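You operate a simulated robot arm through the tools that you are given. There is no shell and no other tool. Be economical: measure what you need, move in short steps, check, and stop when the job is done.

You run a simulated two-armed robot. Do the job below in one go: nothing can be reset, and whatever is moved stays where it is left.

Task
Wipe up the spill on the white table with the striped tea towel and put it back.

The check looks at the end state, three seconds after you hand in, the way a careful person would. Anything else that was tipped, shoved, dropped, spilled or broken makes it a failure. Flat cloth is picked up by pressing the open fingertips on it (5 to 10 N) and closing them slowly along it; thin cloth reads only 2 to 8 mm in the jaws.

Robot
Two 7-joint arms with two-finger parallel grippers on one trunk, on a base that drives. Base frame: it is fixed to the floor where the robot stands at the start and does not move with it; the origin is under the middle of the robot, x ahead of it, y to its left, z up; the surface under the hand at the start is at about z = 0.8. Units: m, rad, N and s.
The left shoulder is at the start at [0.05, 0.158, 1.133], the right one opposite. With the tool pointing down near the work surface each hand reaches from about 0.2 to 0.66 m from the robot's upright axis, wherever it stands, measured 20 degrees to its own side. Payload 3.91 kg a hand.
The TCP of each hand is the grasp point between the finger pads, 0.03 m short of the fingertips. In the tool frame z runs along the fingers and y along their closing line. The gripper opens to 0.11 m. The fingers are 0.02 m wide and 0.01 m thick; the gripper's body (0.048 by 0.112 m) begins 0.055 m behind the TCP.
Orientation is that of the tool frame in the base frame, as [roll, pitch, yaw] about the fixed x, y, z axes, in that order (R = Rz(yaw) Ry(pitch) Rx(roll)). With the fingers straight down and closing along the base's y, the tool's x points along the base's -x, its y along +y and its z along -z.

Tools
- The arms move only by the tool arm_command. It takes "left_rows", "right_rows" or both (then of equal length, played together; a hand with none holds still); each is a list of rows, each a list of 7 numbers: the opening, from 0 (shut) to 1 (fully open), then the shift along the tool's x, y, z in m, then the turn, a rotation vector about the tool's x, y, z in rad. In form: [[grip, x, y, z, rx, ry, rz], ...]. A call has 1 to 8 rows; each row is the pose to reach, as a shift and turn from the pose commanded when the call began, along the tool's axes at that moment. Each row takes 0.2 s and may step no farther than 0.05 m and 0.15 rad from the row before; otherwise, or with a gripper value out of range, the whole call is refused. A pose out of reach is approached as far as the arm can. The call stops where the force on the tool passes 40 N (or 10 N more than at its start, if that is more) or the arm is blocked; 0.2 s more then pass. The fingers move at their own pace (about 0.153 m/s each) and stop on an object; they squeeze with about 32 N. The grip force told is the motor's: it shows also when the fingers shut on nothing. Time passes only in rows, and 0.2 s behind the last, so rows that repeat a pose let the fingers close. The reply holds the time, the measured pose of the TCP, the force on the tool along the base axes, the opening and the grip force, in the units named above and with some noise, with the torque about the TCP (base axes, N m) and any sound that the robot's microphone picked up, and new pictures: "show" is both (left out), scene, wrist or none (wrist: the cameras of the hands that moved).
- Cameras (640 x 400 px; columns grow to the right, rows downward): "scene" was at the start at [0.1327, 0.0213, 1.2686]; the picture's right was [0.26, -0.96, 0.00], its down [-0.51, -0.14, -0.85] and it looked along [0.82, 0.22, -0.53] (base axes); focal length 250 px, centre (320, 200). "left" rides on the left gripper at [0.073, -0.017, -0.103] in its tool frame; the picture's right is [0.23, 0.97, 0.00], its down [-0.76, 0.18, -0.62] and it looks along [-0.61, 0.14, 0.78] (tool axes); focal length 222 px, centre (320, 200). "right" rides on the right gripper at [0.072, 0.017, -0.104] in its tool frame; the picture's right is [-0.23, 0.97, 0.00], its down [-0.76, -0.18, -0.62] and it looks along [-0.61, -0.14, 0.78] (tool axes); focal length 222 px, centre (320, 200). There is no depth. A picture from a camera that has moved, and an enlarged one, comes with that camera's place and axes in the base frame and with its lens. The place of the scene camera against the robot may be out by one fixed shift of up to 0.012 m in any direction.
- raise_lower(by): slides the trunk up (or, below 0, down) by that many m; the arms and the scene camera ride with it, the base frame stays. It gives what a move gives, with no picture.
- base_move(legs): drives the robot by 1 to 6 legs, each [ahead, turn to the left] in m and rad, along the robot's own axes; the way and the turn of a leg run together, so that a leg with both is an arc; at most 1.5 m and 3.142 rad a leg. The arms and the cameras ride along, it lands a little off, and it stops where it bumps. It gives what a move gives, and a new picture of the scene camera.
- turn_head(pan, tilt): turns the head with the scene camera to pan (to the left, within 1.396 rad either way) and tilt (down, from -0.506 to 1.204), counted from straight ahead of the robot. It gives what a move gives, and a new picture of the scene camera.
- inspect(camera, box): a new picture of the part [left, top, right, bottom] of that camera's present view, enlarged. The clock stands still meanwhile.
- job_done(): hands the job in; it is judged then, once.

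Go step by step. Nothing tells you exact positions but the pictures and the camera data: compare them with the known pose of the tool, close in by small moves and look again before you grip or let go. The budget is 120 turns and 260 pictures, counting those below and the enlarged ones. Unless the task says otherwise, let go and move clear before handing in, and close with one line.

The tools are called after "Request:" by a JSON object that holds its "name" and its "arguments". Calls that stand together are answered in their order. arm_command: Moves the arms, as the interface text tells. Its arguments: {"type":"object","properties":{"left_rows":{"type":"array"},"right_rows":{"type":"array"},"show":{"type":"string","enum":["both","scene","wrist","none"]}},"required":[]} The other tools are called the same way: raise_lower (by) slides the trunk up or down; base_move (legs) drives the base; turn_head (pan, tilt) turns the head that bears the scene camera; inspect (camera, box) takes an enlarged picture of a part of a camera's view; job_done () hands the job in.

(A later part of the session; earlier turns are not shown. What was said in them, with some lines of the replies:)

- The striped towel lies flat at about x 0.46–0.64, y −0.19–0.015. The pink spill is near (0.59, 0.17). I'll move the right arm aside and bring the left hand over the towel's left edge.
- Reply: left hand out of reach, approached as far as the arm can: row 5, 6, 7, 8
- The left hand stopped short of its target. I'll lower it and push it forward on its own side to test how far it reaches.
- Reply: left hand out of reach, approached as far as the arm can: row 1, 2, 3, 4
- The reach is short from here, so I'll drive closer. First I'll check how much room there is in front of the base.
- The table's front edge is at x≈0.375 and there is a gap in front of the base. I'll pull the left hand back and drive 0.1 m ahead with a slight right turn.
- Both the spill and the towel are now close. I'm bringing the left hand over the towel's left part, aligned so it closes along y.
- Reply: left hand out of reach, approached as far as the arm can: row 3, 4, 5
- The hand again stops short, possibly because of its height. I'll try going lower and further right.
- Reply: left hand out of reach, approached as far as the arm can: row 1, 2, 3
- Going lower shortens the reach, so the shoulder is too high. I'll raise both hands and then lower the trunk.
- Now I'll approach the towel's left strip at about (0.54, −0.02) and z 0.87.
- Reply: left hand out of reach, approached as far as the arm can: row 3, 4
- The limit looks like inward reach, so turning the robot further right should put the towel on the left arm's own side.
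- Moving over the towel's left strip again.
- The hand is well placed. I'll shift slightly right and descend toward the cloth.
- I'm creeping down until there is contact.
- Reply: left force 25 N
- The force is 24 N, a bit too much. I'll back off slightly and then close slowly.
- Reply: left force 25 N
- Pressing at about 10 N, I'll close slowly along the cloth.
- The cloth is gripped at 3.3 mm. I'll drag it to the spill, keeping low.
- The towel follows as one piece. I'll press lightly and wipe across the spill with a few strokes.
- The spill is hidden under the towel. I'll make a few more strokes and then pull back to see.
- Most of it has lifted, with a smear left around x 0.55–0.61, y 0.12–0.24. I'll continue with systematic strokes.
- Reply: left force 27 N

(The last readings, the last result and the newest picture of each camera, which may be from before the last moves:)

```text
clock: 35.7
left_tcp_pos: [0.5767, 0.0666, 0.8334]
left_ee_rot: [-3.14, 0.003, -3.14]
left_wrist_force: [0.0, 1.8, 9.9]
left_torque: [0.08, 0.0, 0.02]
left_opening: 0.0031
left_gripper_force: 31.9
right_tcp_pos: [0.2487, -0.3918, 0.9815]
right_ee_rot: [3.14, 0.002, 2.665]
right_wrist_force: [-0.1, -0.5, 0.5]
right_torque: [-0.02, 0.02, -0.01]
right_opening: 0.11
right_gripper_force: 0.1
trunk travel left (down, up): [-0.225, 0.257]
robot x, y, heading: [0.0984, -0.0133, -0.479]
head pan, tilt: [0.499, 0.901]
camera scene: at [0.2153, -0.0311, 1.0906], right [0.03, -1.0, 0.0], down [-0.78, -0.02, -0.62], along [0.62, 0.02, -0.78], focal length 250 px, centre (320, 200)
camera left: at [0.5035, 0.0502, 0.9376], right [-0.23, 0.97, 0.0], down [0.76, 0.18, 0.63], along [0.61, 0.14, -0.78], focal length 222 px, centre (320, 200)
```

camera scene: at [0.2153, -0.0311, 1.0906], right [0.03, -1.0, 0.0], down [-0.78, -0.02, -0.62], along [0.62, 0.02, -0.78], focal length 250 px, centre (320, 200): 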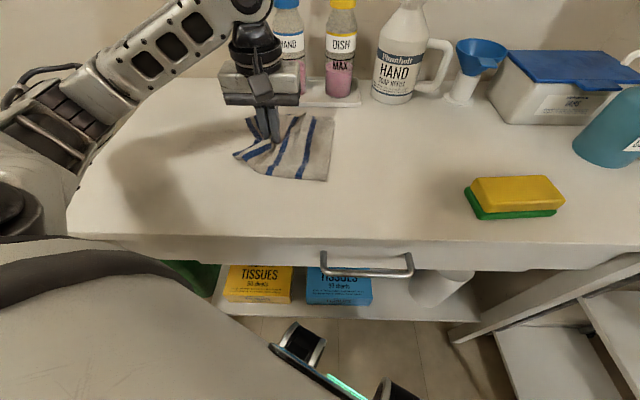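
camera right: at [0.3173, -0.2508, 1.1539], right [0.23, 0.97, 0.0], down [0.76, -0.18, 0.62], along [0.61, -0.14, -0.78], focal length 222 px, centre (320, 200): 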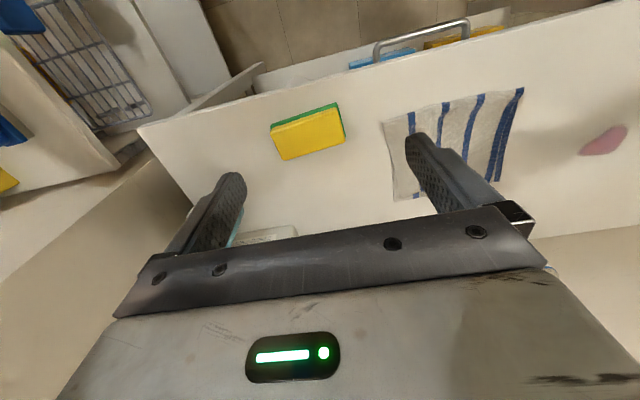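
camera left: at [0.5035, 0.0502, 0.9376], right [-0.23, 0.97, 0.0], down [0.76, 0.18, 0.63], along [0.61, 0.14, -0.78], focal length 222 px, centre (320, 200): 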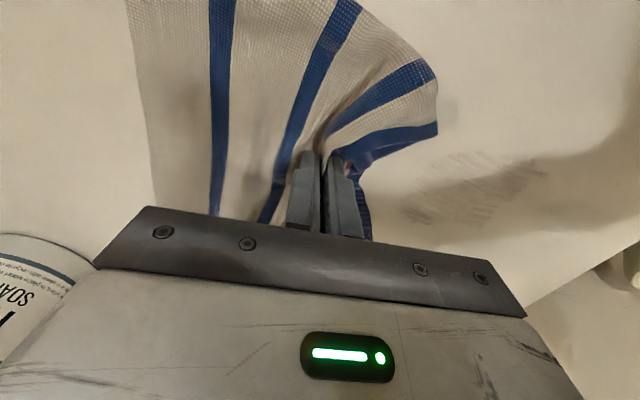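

It's nearly gone. I'll do one more round with slightly more pressure.

Request:
{"name": "arm_command", "arguments": {"left_rows": [[0, -0.03, 0.02, 0.001, 0, 0, 0], [0, -0.037, 0.06, 0.001, 0, 0, 0], [0, -0.037, 0.1, 0.001, 0, 0, 0], [0, -0.037, 0.14, 0.001, 0, 0, 0], [0, -0.025, 0.175, 0.001, 0, 0, 0], [0, -0.025, 0.13, 0.001, 0, 0, 0], [0, -0.025, 0.09, 0.001, 0, 0, 0], [0, -0.025, 0.05, 0.001, 0, 0, 0]], "show": "none"}}

Request:
{"name": "arm_command", "arguments": {"left_rows": [[0, 0.01, 0.0, 0, 0, 0, 0], [0, 0.01, 0.045, 0, 0, 0, 0], [0, 0.01, 0.09, 0, 0, 0, 0], [0, 0.01, 0.125, 0, 0, 0, 0], [0, 0.02, 0.125, 0, 0, 0, 0], [0, 0.02, 0.08, 0, 0, 0, 0], [0, 0.02, 0.035, 0, 0, 0, 0], [0, 0.02, 0.0, 0, 0, 0, 0]], "show": "none"}}

Request:
{"name": "arm_command", "arguments": {"left_rows": [[0, 0.01, 0.0, 0, 0, 0, 0], [0, 0.012, 0.045, 0, 0, 0, 0], [0, 0.012, 0.09, 0, 0, 0, 0], [0, 0.012, 0.125, 0, 0, 0, 0], [0, 0.022, 0.1, 0, 0, 0, 0], [0, 0.025, 0.06, 0, 0, 0, 0], [0, 0.025, 0.015, 0, 0, 0, 0], [0, 0.01, -0.03, 0, 0, 0, 0]], "show": "none"}}

Request:
{"name": "arm_command", "arguments": {"left_rows": [[0, 0.005, -0.03, -0.001, 0, 0, 0]], "show": "both"}}

Request:
{"name": "inspect", "arguments": {"camera": "left", "box": [360, 100, 640, 275]}}

```text
clock: 37.5
left_tcp_pos: [0.6002, 0.1193, 0.8323]
left_ee_rot: [3.141, 0.005, -3.141]
left_wrist_force: [0.2, 3.0, 13.4]
left_torque: [0.11, 0.0, 0.03]
left_opening: 0.0032
left_gripper_force: 32.5
right_tcp_pos: [0.2487, -0.392, 0.9815]
right_ee_rot: [3.139, 0.001, 2.665]
right_wrist_force: [0.9, 0.2, -0.8]
right_torque: [-0.01, 0.02, -0.02]
right_opening: 0.1103
right_gripper_force: 0.1
trunk travel left (down, up): [-0.225, 0.257]
robot x, y, heading: [0.0978, -0.0104, -0.471]
head pan, tilt: [0.499, 0.901]
```

```text
clock: 39.3
left_tcp_pos: [0.5821, 0.1191, 0.834]
left_ee_rot: [3.14, 0.001, -3.141]
left_wrist_force: [-0.8, 2.2, 9.0]
left_torque: [0.08, 0.0, 0.0]
left_opening: 0.0032
left_gripper_force: 31.9
right_tcp_pos: [0.2478, -0.3913, 0.9806]
right_ee_rot: [3.141, 0.002, 2.665]
right_wrist_force: [-0.4, -0.1, -0.1]
right_torque: [0.01, 0.02, -0.01]
right_opening: 0.1099
right_gripper_force: 0.0
trunk travel left (down, up): [-0.225, 0.257]
robot x, y, heading: [0.0977, -0.0136, -0.476]
head pan, tilt: [0.499, 0.901]
```

```text
clock: 41.1
left_tcp_pos: [0.5708, 0.0893, 0.8331]
left_ee_rot: [-3.14, 0.003, -3.139]
left_wrist_force: [-1.9, 4.0, 13.9]
left_torque: [0.13, 0.06, 0.04]
left_opening: 0.0031
left_gripper_force: 31.5
right_tcp_pos: [0.2487, -0.3904, 0.9801]
right_ee_rot: [3.139, 0.0, 2.665]
right_wrist_force: [0.2, 0.6, -0.2]
right_torque: [-0.01, -0.02, 0.0]
right_opening: 0.1102
right_gripper_force: 0.0
trunk travel left (down, up): [-0.225, 0.257]
robot x, y, heading: [0.0995, -0.0123, -0.471]
head pan, tilt: [0.499, 0.901]
```

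```text
clock: 41.5
left_tcp_pos: [0.5661, 0.0606, 0.8324]
left_ee_rot: [-3.14, 0.003, -3.139]
left_wrist_force: [1.8, 2.8, 14.6]
left_torque: [0.1, -0.01, 0.02]
left_opening: 0.003
left_gripper_force: 32.1
right_tcp_pos: [0.249, -0.391, 0.981]
right_ee_rot: [3.139, 0.002, 2.666]
right_wrist_force: [-0.3, -0.1, 0.0]
right_torque: [0.0, 0.02, -0.01]
right_opening: 0.1101
right_gripper_force: 0.0
trunk travel left (down, up): [-0.225, 0.257]
robot x, y, heading: [0.0973, -0.01, -0.479]
head pan, tilt: [0.499, 0.901]
camera scene: at [0.2151, -0.0309, 1.0905], right [0.03, -1.0, 0.0], down [-0.78, -0.02, -0.62], along [0.62, 0.02, -0.78], focal length 250 px, centre (320, 200)
camera left: at [0.4939, 0.0443, 0.9367], right [-0.23, 0.97, 0.0], down [0.76, 0.18, 0.63], along [0.61, 0.14, -0.78], focal length 222 px, centre (320, 200)
```

scene: 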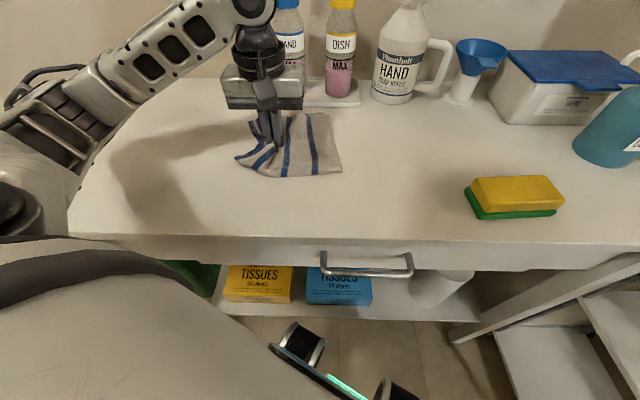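
left: 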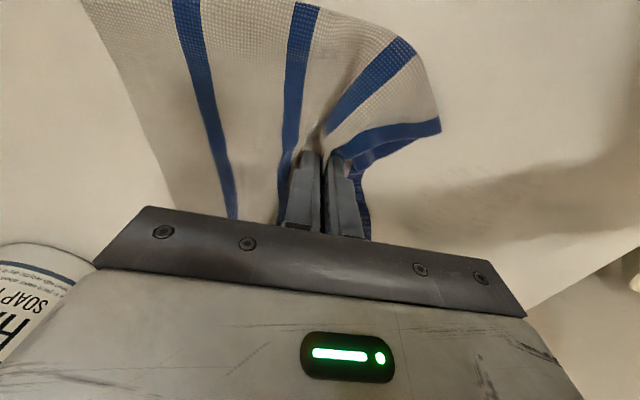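

```text
2.29 times, centred on (500, 188) of left
camera zoom: at [0.4939, 0.0443, 0.9367], right [-0.23, 0.97, 0.0], down [0.76, 0.18, 0.63], along [0.61, 0.14, -0.78], focal length 508 px, centre (-91, 229)
```

zoom: 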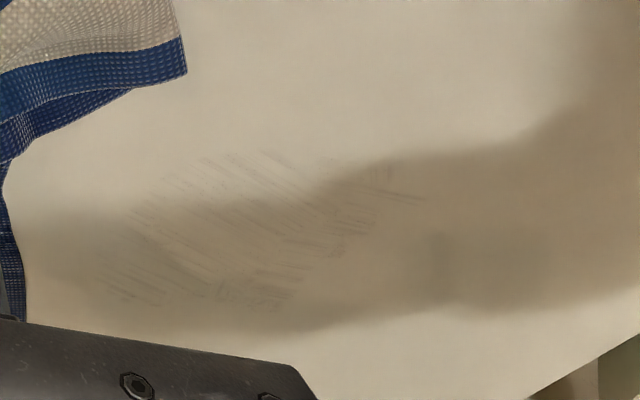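

Only a faint trace remains, so one more round.

Request:
{"name": "arm_command", "arguments": {"left_rows": [[0, -0.03, 0.03, 0.0, 0, 0, 0], [0, -0.052, 0.06, 0.0, 0, 0, 0], [0, -0.052, 0.1, 0.0, 0, 0, 0], [0, -0.052, 0.145, 0.0, 0, 0, 0], [0, -0.042, 0.175, 0.0, 0, 0, 0], [0, -0.042, 0.13, 0.0, 0, 0, 0], [0, -0.042, 0.09, 0.0, 0, 0, 0], [0, -0.038, 0.055, 0.0, 0, 0, 0]], "show": "none"}}

Request:
{"name": "arm_command", "arguments": {"left_rows": [[0, 0.008, 0.0, 0, 0, 0, 0], [0, 0.008, 0.045, 0, 0, 0, 0], [0, 0.008, 0.09, 0, 0, 0, 0], [0, 0.008, 0.13, 0, 0, 0, 0], [0, 0.016, 0.13, 0, 0, 0, 0], [0, 0.016, 0.085, 0, 0, 0, 0], [0, 0.016, 0.04, 0, 0, 0, 0], [0, 0.02, 0.0, 0, 0, 0, 0]], "show": "none"}}

Request:
{"name": "arm_command", "arguments": {"left_rows": [[0, 0.004, 0.0, 0, 0, 0, 0], [0, 0.006, 0.045, 0, 0, 0, 0], [0, 0.006, 0.09, 0, 0, 0, 0], [0, 0.006, 0.135, 0, 0, 0, 0], [0, 0.016, 0.135, 0, 0, 0, 0], [0, 0.016, 0.09, 0, 0, 0, 0], [0, 0.016, 0.045, 0, 0, 0, 0], [0, 0.02, 0.0, 0, 0, 0, 0]], "show": "none"}}

Request:
{"name": "arm_command", "arguments": {"left_rows": [[0, 0.008, 0.045, 0, 0, 0, 0], [0, 0.008, 0.09, 0, 0, 0, 0], [0, 0.008, 0.135, 0, 0, 0, 0], [0, 0.0, 0.09, 0, 0, 0, 0], [0, 0.0, 0.045, 0, 0, 0, 0], [0, 0.0, 0.0, 0, 0, 0, 0], [0, 0.0, -0.045, 0, 0, 0, 0], [0, 0.005, -0.07, -0.001, 0, 0, 0]], "show": "both"}}

Request:
{"name": "inspect", "arguments": {"camera": "left", "box": [360, 100, 640, 275]}}

```text
clock: 43.3
left_tcp_pos: [0.6076, 0.1155, 0.8326]
left_ee_rot: [3.141, 0.003, -3.14]
left_wrist_force: [0.7, 4.1, 15.8]
left_torque: [0.13, 0.0, 0.0]
left_opening: 0.0033
left_gripper_force: 32.0
right_tcp_pos: [0.247, -0.3918, 0.9804]
right_ee_rot: [3.141, 0.003, 2.665]
right_wrist_force: [0.6, 0.0, 0.5]
right_torque: [0.03, 0.01, -0.03]
right_opening: 0.1097
right_gripper_force: 0.1
trunk travel left (down, up): [-0.225, 0.257]
robot x, y, heading: [0.0973, -0.0141, -0.479]
head pan, tilt: [0.499, 0.901]
```

```text
clock: 45.1
left_tcp_pos: [0.5858, 0.1137, 0.8324]
left_ee_rot: [3.14, 0.004, -3.14]
left_wrist_force: [1.0, 4.7, 15.1]
left_torque: [0.19, 0.02, -0.04]
left_opening: 0.0031
left_gripper_force: 31.7
right_tcp_pos: [0.2482, -0.3908, 0.9801]
right_ee_rot: [3.141, 0.001, 2.666]
right_wrist_force: [1.3, -0.1, -0.1]
right_torque: [-0.02, -0.01, 0.03]
right_opening: 0.1101
right_gripper_force: 0.1
trunk travel left (down, up): [-0.225, 0.257]
robot x, y, heading: [0.0979, -0.0132, -0.478]
head pan, tilt: [0.499, 0.901]
```

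```text
clock: 46.9
left_tcp_pos: [0.5672, 0.1149, 0.8332]
left_ee_rot: [3.141, 0.001, -3.14]
left_wrist_force: [1.1, 0.4, 4.6]
left_torque: [0.03, -0.05, 0.01]
left_opening: 0.0033
left_gripper_force: 31.6
right_tcp_pos: [0.2504, -0.3908, 0.9802]
right_ee_rot: [3.14, 0.002, 2.666]
right_wrist_force: [-0.7, 0.6, -0.6]
right_torque: [0.03, 0.01, 0.0]
right_opening: 0.1101
right_gripper_force: 0.0
trunk travel left (down, up): [-0.225, 0.257]
robot x, y, heading: [0.098, -0.0131, -0.475]
head pan, tilt: [0.499, 0.901]
```

```text
clock: 48.7
left_tcp_pos: [0.5622, 0.0423, 0.8326]
left_ee_rot: [3.141, 0.004, -3.138]
left_wrist_force: [2.0, 4.7, 14.6]
left_torque: [0.12, -0.03, -0.02]
left_opening: 0.0032
left_gripper_force: 32.0
right_tcp_pos: [0.2474, -0.3919, 0.9806]
right_ee_rot: [3.14, 0.001, 2.664]
right_wrist_force: [0.7, 0.5, -0.2]
right_torque: [-0.02, 0.01, -0.04]
right_opening: 0.1103
right_gripper_force: 0.0
trunk travel left (down, up): [-0.225, 0.257]
robot x, y, heading: [0.0966, -0.015, -0.474]
head pan, tilt: [0.499, 0.901]
camera scene: at [0.2151, -0.031, 1.0905], right [0.03, -1.0, 0.0], down [-0.78, -0.02, -0.62], along [0.62, 0.02, -0.78], focal length 250 px, centre (320, 200)
camera left: at [0.489, 0.0261, 0.9366], right [-0.23, 0.97, 0.0], down [0.76, 0.18, 0.63], along [0.61, 0.14, -0.78], focal length 222 px, centre (320, 200)
```

scene: 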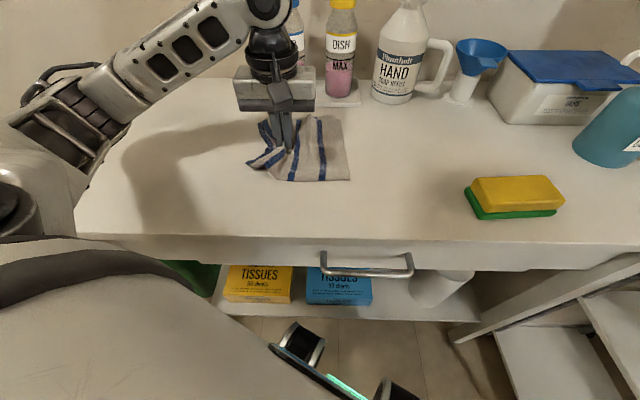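
left: 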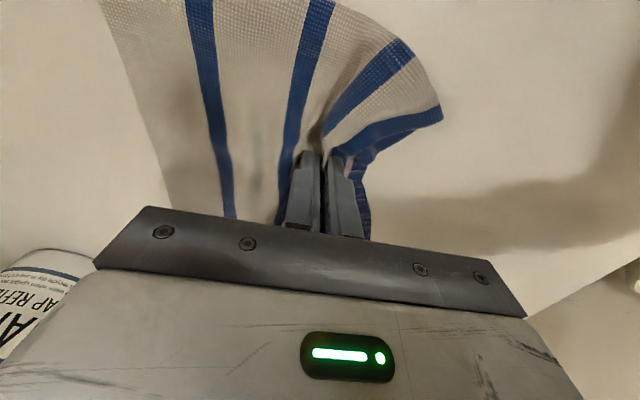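

```text
2.29 times, centred on (500, 188) of left
camera zoom: at [0.489, 0.0261, 0.9366], right [-0.23, 0.97, 0.0], down [0.76, 0.18, 0.63], along [0.61, 0.14, -0.78], focal length 508 px, centre (-91, 229)
```

zoom: 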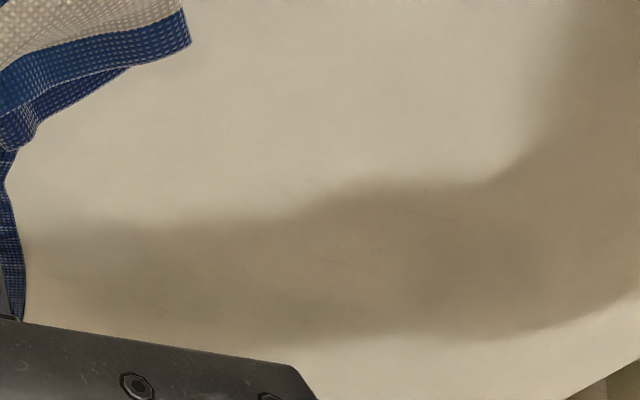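

The table is clean. I'll return the towel to its original place, held slightly clear of the table.

Request:
{"name": "arm_command", "arguments": {"left_rows": [[0, 0.0, 0.0, -0.005, 0, 0, 0], [0, 0.01, -0.03, -0.005, 0, 0, 0], [0, 0.02, -0.055, -0.005, 0, 0, 0], [0, 0.031, -0.08, -0.005, 0, 0, 0], [0, 0.031, -0.08, -0.002, 0, 0, 0]], "show": "both"}}

```text
clock: 49.9
left_tcp_pos: [0.5317, -0.0346, 0.8331]
left_ee_rot: [3.141, 0.0, -3.14]
left_wrist_force: [0.9, 0.8, 0.8]
left_torque: [0.01, -0.02, 0.01]
left_opening: 0.0031
left_gripper_force: 32.1
right_tcp_pos: [0.25, -0.392, 0.9803]
right_ee_rot: [3.14, 0.002, 2.664]
right_wrist_force: [-0.7, 0.0, 0.6]
right_torque: [-0.02, 0.0, 0.01]
right_opening: 0.1098
right_gripper_force: 0.0
trunk travel left (down, up): [-0.225, 0.257]
robot x, y, heading: [0.0982, -0.0155, -0.469]
head pan, tilt: [0.499, 0.901]
camera scene: at [0.2159, -0.0311, 1.0904], right [0.03, -1.0, 0.0], down [-0.78, -0.02, -0.62], along [0.62, 0.02, -0.78], focal length 250 px, centre (320, 200)
camera left: at [0.4587, -0.052, 0.9379], right [-0.23, 0.97, 0.0], down [0.76, 0.18, 0.62], along [0.61, 0.14, -0.78], focal length 222 px, centre (320, 200)
```

scene: 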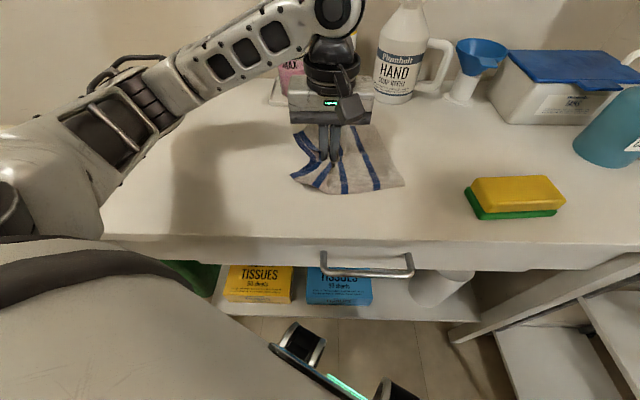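
left: 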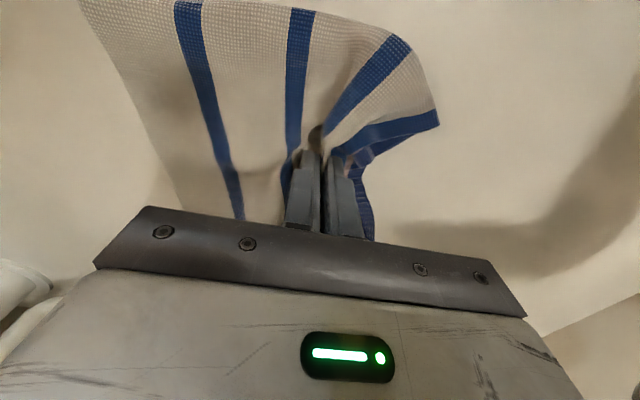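

The towel is back at its place. I'll open the fingers slowly while lightly pressed, to spread the pinched fold flat again.

Request:
{"name": "arm_command", "arguments": {"left_rows": [[0.0, 0, 0, 0.001, 0, 0, 0], [0.08, 0, 0, 0.001, 0, 0, 0], [0.16, 0, 0, 0.001, 0, 0, 0], [0.24, 0, 0, 0.001, 0, 0, 0], [0.32, 0, 0, 0.001, 0, 0, 0], [0.4, 0, 0, 0.001, 0, 0, 0], [0.48, 0, 0, 0.001, 0, 0, 0], [0.56, 0, 0, 0.001, 0, 0, 0]], "show": "both"}}

```text
clock: 51.7
left_tcp_pos: [0.5311, -0.0347, 0.8325]
left_ee_rot: [3.141, 0.0, -3.14]
left_wrist_force: [0.0, -0.3, 0.7]
left_torque: [0.0, 0.05, 0.02]
left_opening: 0.0612
left_gripper_force: 0.1
right_tcp_pos: [0.2472, -0.3907, 0.9793]
right_ee_rot: [3.14, 0.001, 2.666]
right_wrist_force: [-0.8, -0.3, 0.5]
right_torque: [0.03, -0.03, 0.0]
right_opening: 0.1098
right_gripper_force: 0.0
trunk travel left (down, up): [-0.225, 0.257]
robot x, y, heading: [0.1016, -0.0119, -0.473]
head pan, tilt: [0.499, 0.901]
camera scene: at [0.2159, -0.031, 1.0904], right [0.03, -1.0, 0.0], down [-0.78, -0.02, -0.62], along [0.62, 0.02, -0.78], focal length 250 px, centre (320, 200)
camera left: at [0.4584, -0.0517, 0.9372], right [-0.23, 0.97, 0.0], down [0.76, 0.18, 0.62], along [0.61, 0.14, -0.78], focal length 222 px, centre (320, 200)
```

scene: 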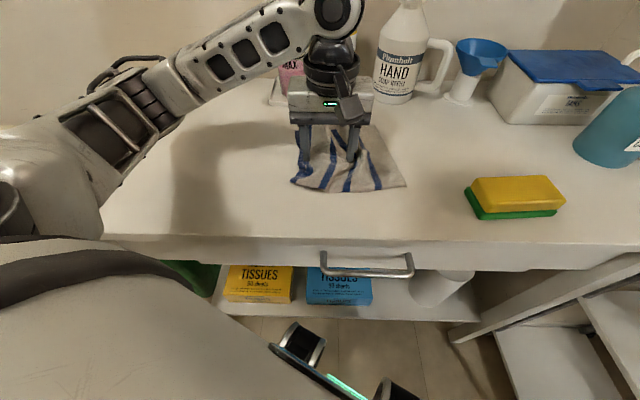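
left: 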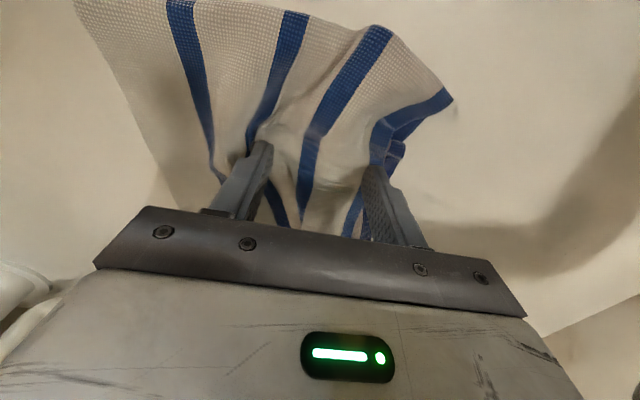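

Released. I'm lifting straight up to check how the towel lies.

Request:
{"name": "arm_command", "arguments": {"left_rows": [[0.56, 0, 0, -0.01, 0, 0, 0], [0.56, 0, 0, -0.03, 0, 0, 0], [0.56, 0, 0, -0.06, 0, 0, 0], [0.56, 0, 0, -0.1, 0, 0, 0], [0.56, 0, 0.03, -0.12, 0, 0, 0], [0.56, 0, 0.08, -0.12, 0, 0, 0], [0.56, 0, 0.13, -0.12, 0, 0, 0]], "show": "both"}}

Request:
{"name": "inspect", "arguments": {"camera": "scene", "box": [180, 75, 480, 262]}}

```text
clock: 53.3
left_tcp_pos: [0.5285, 0.0961, 0.956]
left_ee_rot: [3.141, 0.0, -3.14]
left_wrist_force: [0.3, -1.3, 0.3]
left_torque: [0.01, 0.01, 0.0]
left_opening: 0.0614
left_gripper_force: 0.1
right_tcp_pos: [0.2486, -0.3909, 0.9814]
right_ee_rot: [3.14, 0.002, 2.665]
right_wrist_force: [-0.5, 1.2, -0.4]
right_torque: [0.0, -0.05, -0.01]
right_opening: 0.11
right_gripper_force: 0.0
trunk travel left (down, up): [-0.225, 0.257]
robot x, y, heading: [0.0987, -0.0158, -0.474]
head pan, tilt: [0.499, 0.901]
camera scene: at [0.2159, -0.0308, 1.0904], right [0.03, -1.0, 0.0], down [-0.78, -0.02, -0.62], along [0.62, 0.02, -0.78], focal length 250 px, centre (320, 200)
camera left: at [0.4558, 0.079, 1.0606], right [-0.23, 0.97, 0.0], down [0.76, 0.18, 0.62], along [0.61, 0.14, -0.78], focal length 222 px, centre (320, 200)
```

scene: 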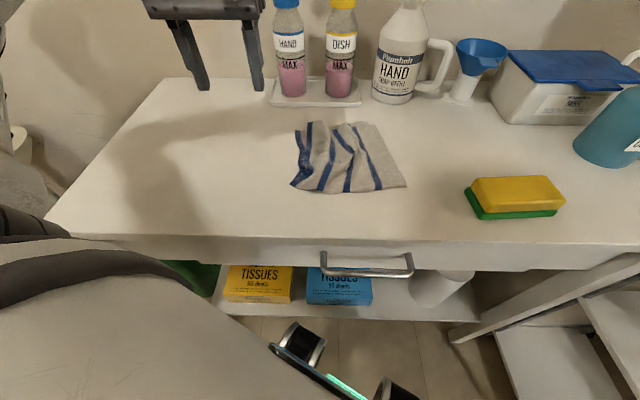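
left: 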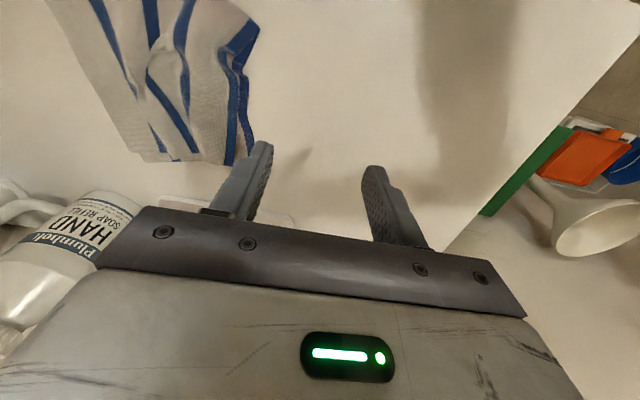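

```text
2.13 times, centred on (330, 168) of scene
camera zoom: at [0.2159, -0.0308, 1.0904], right [0.03, -1.0, 0.0], down [-0.78, -0.02, -0.62], along [0.62, 0.02, -0.78], focal length 533 px, centre (299, 267)
```

zoom: 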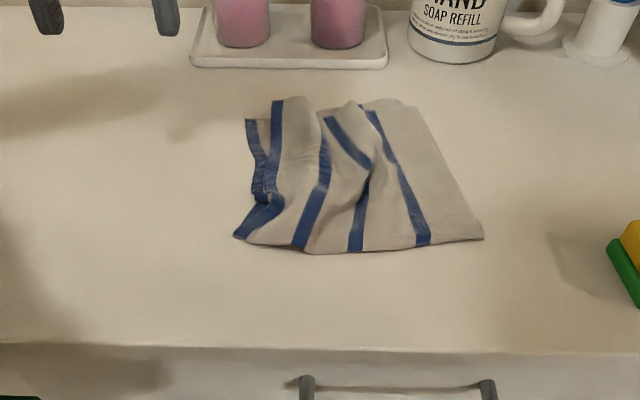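

The towel is back in its place but wrinkled in the middle. I'll smooth it by pressing nearly closed fingertips at the centre and opening them, and check the wiped area too.

Request:
{"name": "inspect", "arguments": {"camera": "scene", "box": [130, 80, 290, 180]}}

Request:
{"name": "arm_command", "arguments": {"left_rows": [[0.4, 0, -0.05, 0, 0, 0, 0], [0.25, 0, -0.1, 0, 0, 0, 0], [0.25, 0, -0.14, 0.02, 0, 0, 0], [0.25, -0.01, -0.165, 0.05, 0, 0, 0], [0.25, -0.01, -0.17, 0.085, 0, 0, 0], [0.25, -0.01, -0.17, 0.11, 0, 0, 0]], "show": "wrist"}}

```text
4.00 times, centred on (210, 130) of scene
camera zoom: at [0.2159, -0.0308, 1.0904], right [0.03, -1.0, 0.0], down [-0.78, -0.02, -0.62], along [0.62, 0.02, -0.78], focal length 1000 px, centre (760, 480)
```

zoom: 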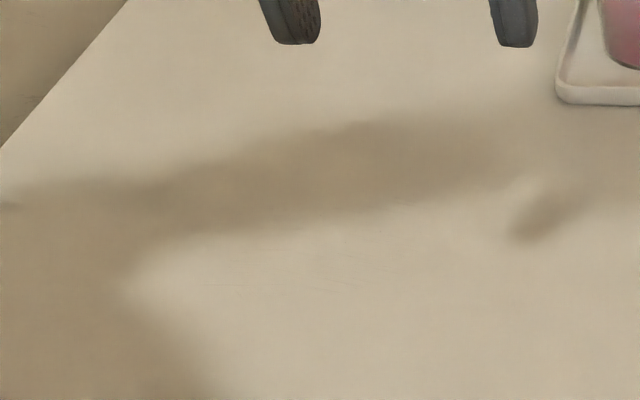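

```text
clock: 54.7
left_tcp_pos: [0.5399, -0.0755, 0.8432]
left_ee_rot: [-3.14, 0.002, -3.14]
left_wrist_force: [0.1, 0.1, 0.0]
left_torque: [-0.01, 0.04, 0.0]
left_opening: 0.0273
left_gripper_force: 0.1
right_tcp_pos: [0.2486, -0.3907, 0.9802]
right_ee_rot: [3.141, 0.003, 2.664]
right_wrist_force: [-0.5, -0.3, 0.1]
right_torque: [0.0, -0.02, -0.01]
right_opening: 0.1103
right_gripper_force: 0.0
trunk travel left (down, up): [-0.225, 0.257]
robot x, y, heading: [0.0955, -0.0124, -0.473]
head pan, tilt: [0.499, 0.901]
camera left: at [0.4669, -0.0932, 0.947], right [-0.23, 0.97, 0.0], down [0.76, 0.18, 0.62], along [0.61, 0.14, -0.78], focal length 222 px, centre (320, 200)
```

left: 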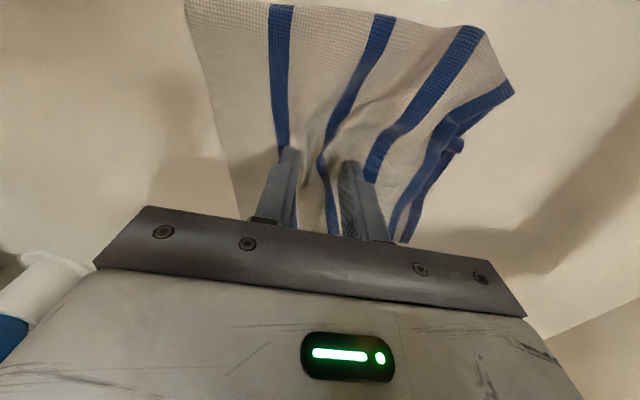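

Request:
{"name": "arm_command", "arguments": {"left_rows": [[0.25, 0, 0, 0.007, 0, 0, 0], [0.25, 0, 0, 0.0115, 0, 0, 0], [0.35, 0, 0, 0.0118, 0, 0, 0], [0.45, 0, 0, 0.0118, 0, 0, 0], [0.55, 0, 0, 0.0118, 0, 0, 0], [0.65, 0, 0, 0.0118, 0, 0, 0], [0.75, 0, 0, 0.0118, 0, 0, 0], [0.8, 0, 0, 0.0118, 0, 0, 0]], "show": "wrist"}}

Request:
{"name": "arm_command", "arguments": {"left_rows": [[0.8, 0, 0, -0.01, 0, 0, 0], [0.8, 0, 0, -0.03, 0, 0, 0], [0.8, 0, 0, -0.06, 0, 0, 0], [0.8, 0, 0, -0.1, 0, 0, 0], [0.8, 0, 0.05, -0.12, 0, 0, 0], [0.8, 0, 0.1, -0.12, 0, 0, 0], [0.8, 0, 0.15, -0.12, 0, 0, 0], [0.8, 0.02, 0.19, -0.12, 0, 0, 0]], "show": "scene"}}

Request:
{"name": "inspect", "arguments": {"camera": "scene", "box": [180, 75, 480, 262]}}

```text
clock: 56.5
left_tcp_pos: [0.5411, -0.0742, 0.832]
left_ee_rot: [-3.14, 0.002, -3.141]
left_wrist_force: [-0.3, -1.1, 6.7]
left_torque: [-0.01, 0.0, 0.0]
left_opening: 0.086
left_gripper_force: 0.1
right_tcp_pos: [0.248, -0.3921, 0.981]
right_ee_rot: [3.139, 0.001, 2.667]
right_wrist_force: [-0.4, 0.1, -0.5]
right_torque: [0.01, 0.0, 0.0]
right_opening: 0.1101
right_gripper_force: 0.0
trunk travel left (down, up): [-0.225, 0.257]
robot x, y, heading: [0.0995, -0.0128, -0.477]
head pan, tilt: [0.499, 0.901]
camera left: at [0.4678, -0.0919, 0.9363], right [-0.23, 0.97, 0.0], down [0.76, 0.18, 0.62], along [0.61, 0.14, -0.78], focal length 222 px, centre (320, 200)
```

left: 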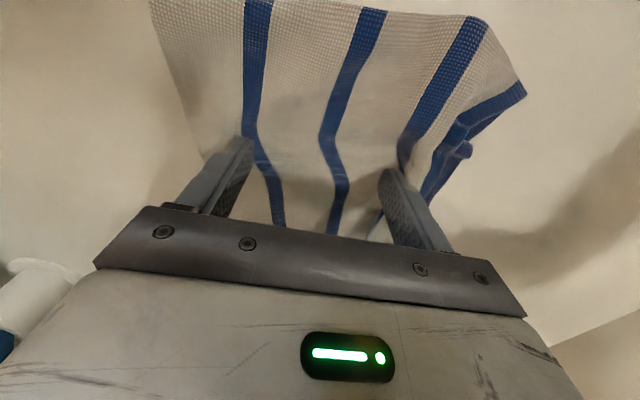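

```text
refused: row 5 steps farther than a row can; nothing moved
```

```text
2.13 times, centred on (330, 168) of scene
camera zoom: at [0.2156, -0.031, 1.0905], right [0.03, -1.0, 0.0], down [-0.78, -0.02, -0.62], along [0.62, 0.02, -0.78], focal length 533 px, centre (299, 267)
```

zoom: 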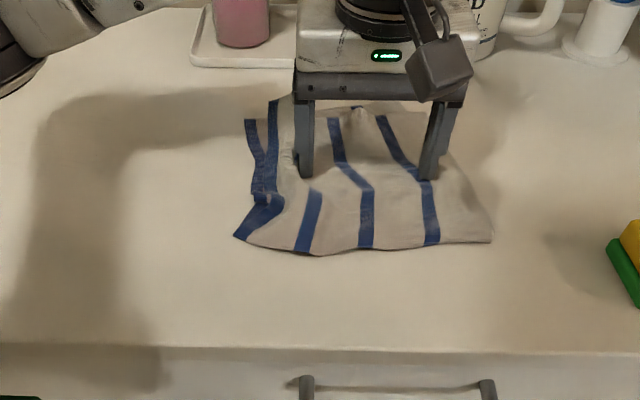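

That flattened it nicely. Now I'm lifting clear.

Request:
{"name": "arm_command", "arguments": {"left_rows": [[0.8, 0, 0, -0.01, 0, 0, 0], [0.8, 0, 0, -0.03, 0, 0, 0], [0.8, 0, 0, -0.06, 0, 0, 0], [0.8, 0, 0, -0.1, 0, 0, 0], [0.8, 0, 0.04, -0.12, 0, 0, 0], [0.8, 0, 0.085, -0.12, 0, 0, 0], [0.8, 0, 0.13, -0.12, 0, 0, 0], [0.8, 0.02, 0.17, -0.12, 0, 0, 0]], "show": "both"}}

Request:
{"name": "inspect", "arguments": {"camera": "scene", "box": [180, 75, 480, 262]}}

```text
clock: 58.3
left_tcp_pos: [0.5176, 0.0959, 0.9509]
left_ee_rot: [3.139, 0.0, 3.141]
left_wrist_force: [-0.3, -0.2, 0.3]
left_torque: [-0.03, -0.01, 0.02]
left_opening: 0.0879
left_gripper_force: 0.0
right_tcp_pos: [0.2492, -0.391, 0.9805]
right_ee_rot: [3.141, 0.001, 2.665]
right_wrist_force: [0.3, -0.3, -0.6]
right_torque: [0.0, 0.01, -0.01]
right_opening: 0.1101
right_gripper_force: 0.0
trunk travel left (down, up): [-0.225, 0.257]
robot x, y, heading: [0.1, -0.0091, -0.478]
head pan, tilt: [0.499, 0.901]
camera scene: at [0.2159, -0.0309, 1.0904], right [0.03, -1.0, 0.0], down [-0.78, -0.02, -0.62], along [0.62, 0.02, -0.78], focal length 250 px, centre (320, 200)
camera left: at [0.4459, 0.0789, 1.0549], right [-0.23, 0.97, 0.0], down [0.76, 0.18, 0.62], along [0.61, 0.14, -0.78], focal length 222 px, centre (320, 200)
```

scene: 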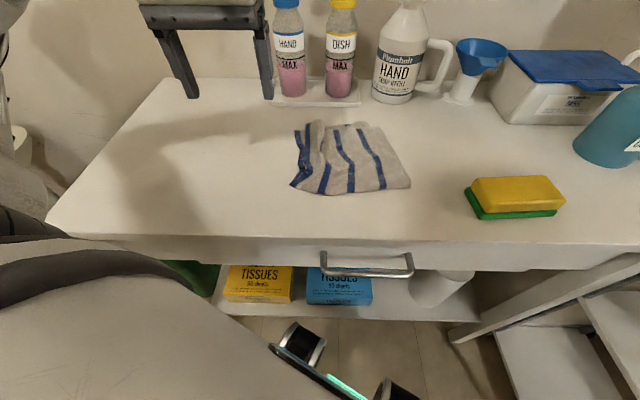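
left: 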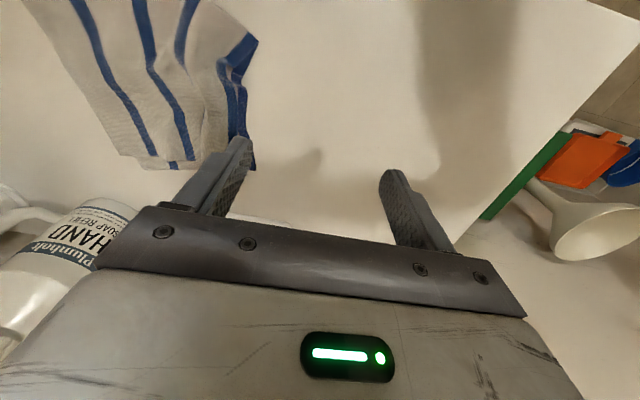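

```text
2.13 times, centred on (330, 168) of scene
camera zoom: at [0.2159, -0.0309, 1.0904], right [0.03, -1.0, 0.0], down [-0.78, -0.02, -0.62], along [0.62, 0.02, -0.78], focal length 533 px, centre (299, 267)
```

zoom: 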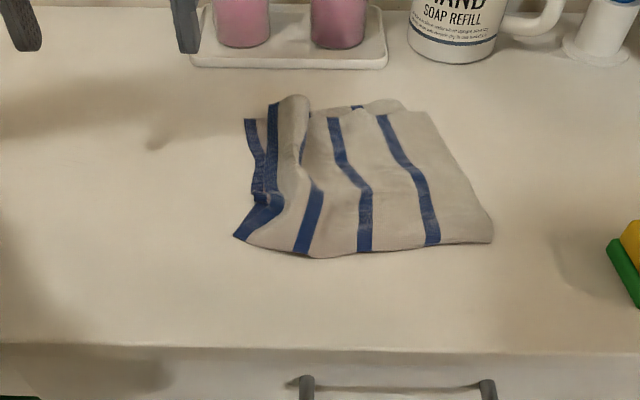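

Request:
{"name": "inspect", "arguments": {"camera": "left", "box": [250, 60, 480, 204]}}

```text
2.78 times, centred on (365, 132) of left
camera zoom: at [0.4459, 0.0789, 1.0549], right [-0.23, 0.97, 0.0], down [0.76, 0.18, 0.62], along [0.61, 0.14, -0.78], focal length 617 px, centre (195, 389)
```

zoom: 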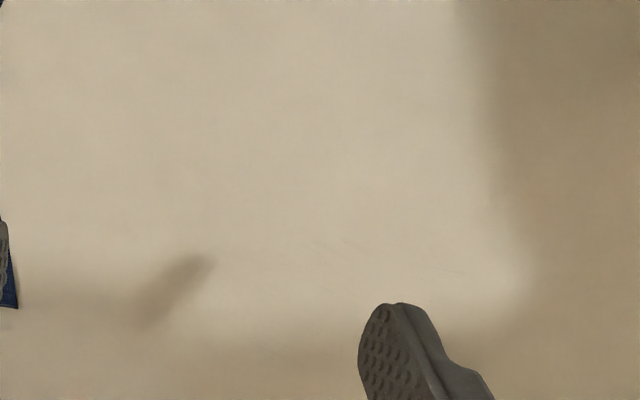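

The wiped area is clean apart from the barest trace, the towel is back in place, and nothing else has moved. Both hands are clear, so I'm handing in.

Request:
{"name": "job_done", "arguments": {}}

```text
The job is handed in.
```

I wiped up the spill with the striped towel and put the towel back where it lay. The towel is slightly creased along its left side, and only a barely visible trace of the spill remains on the table.
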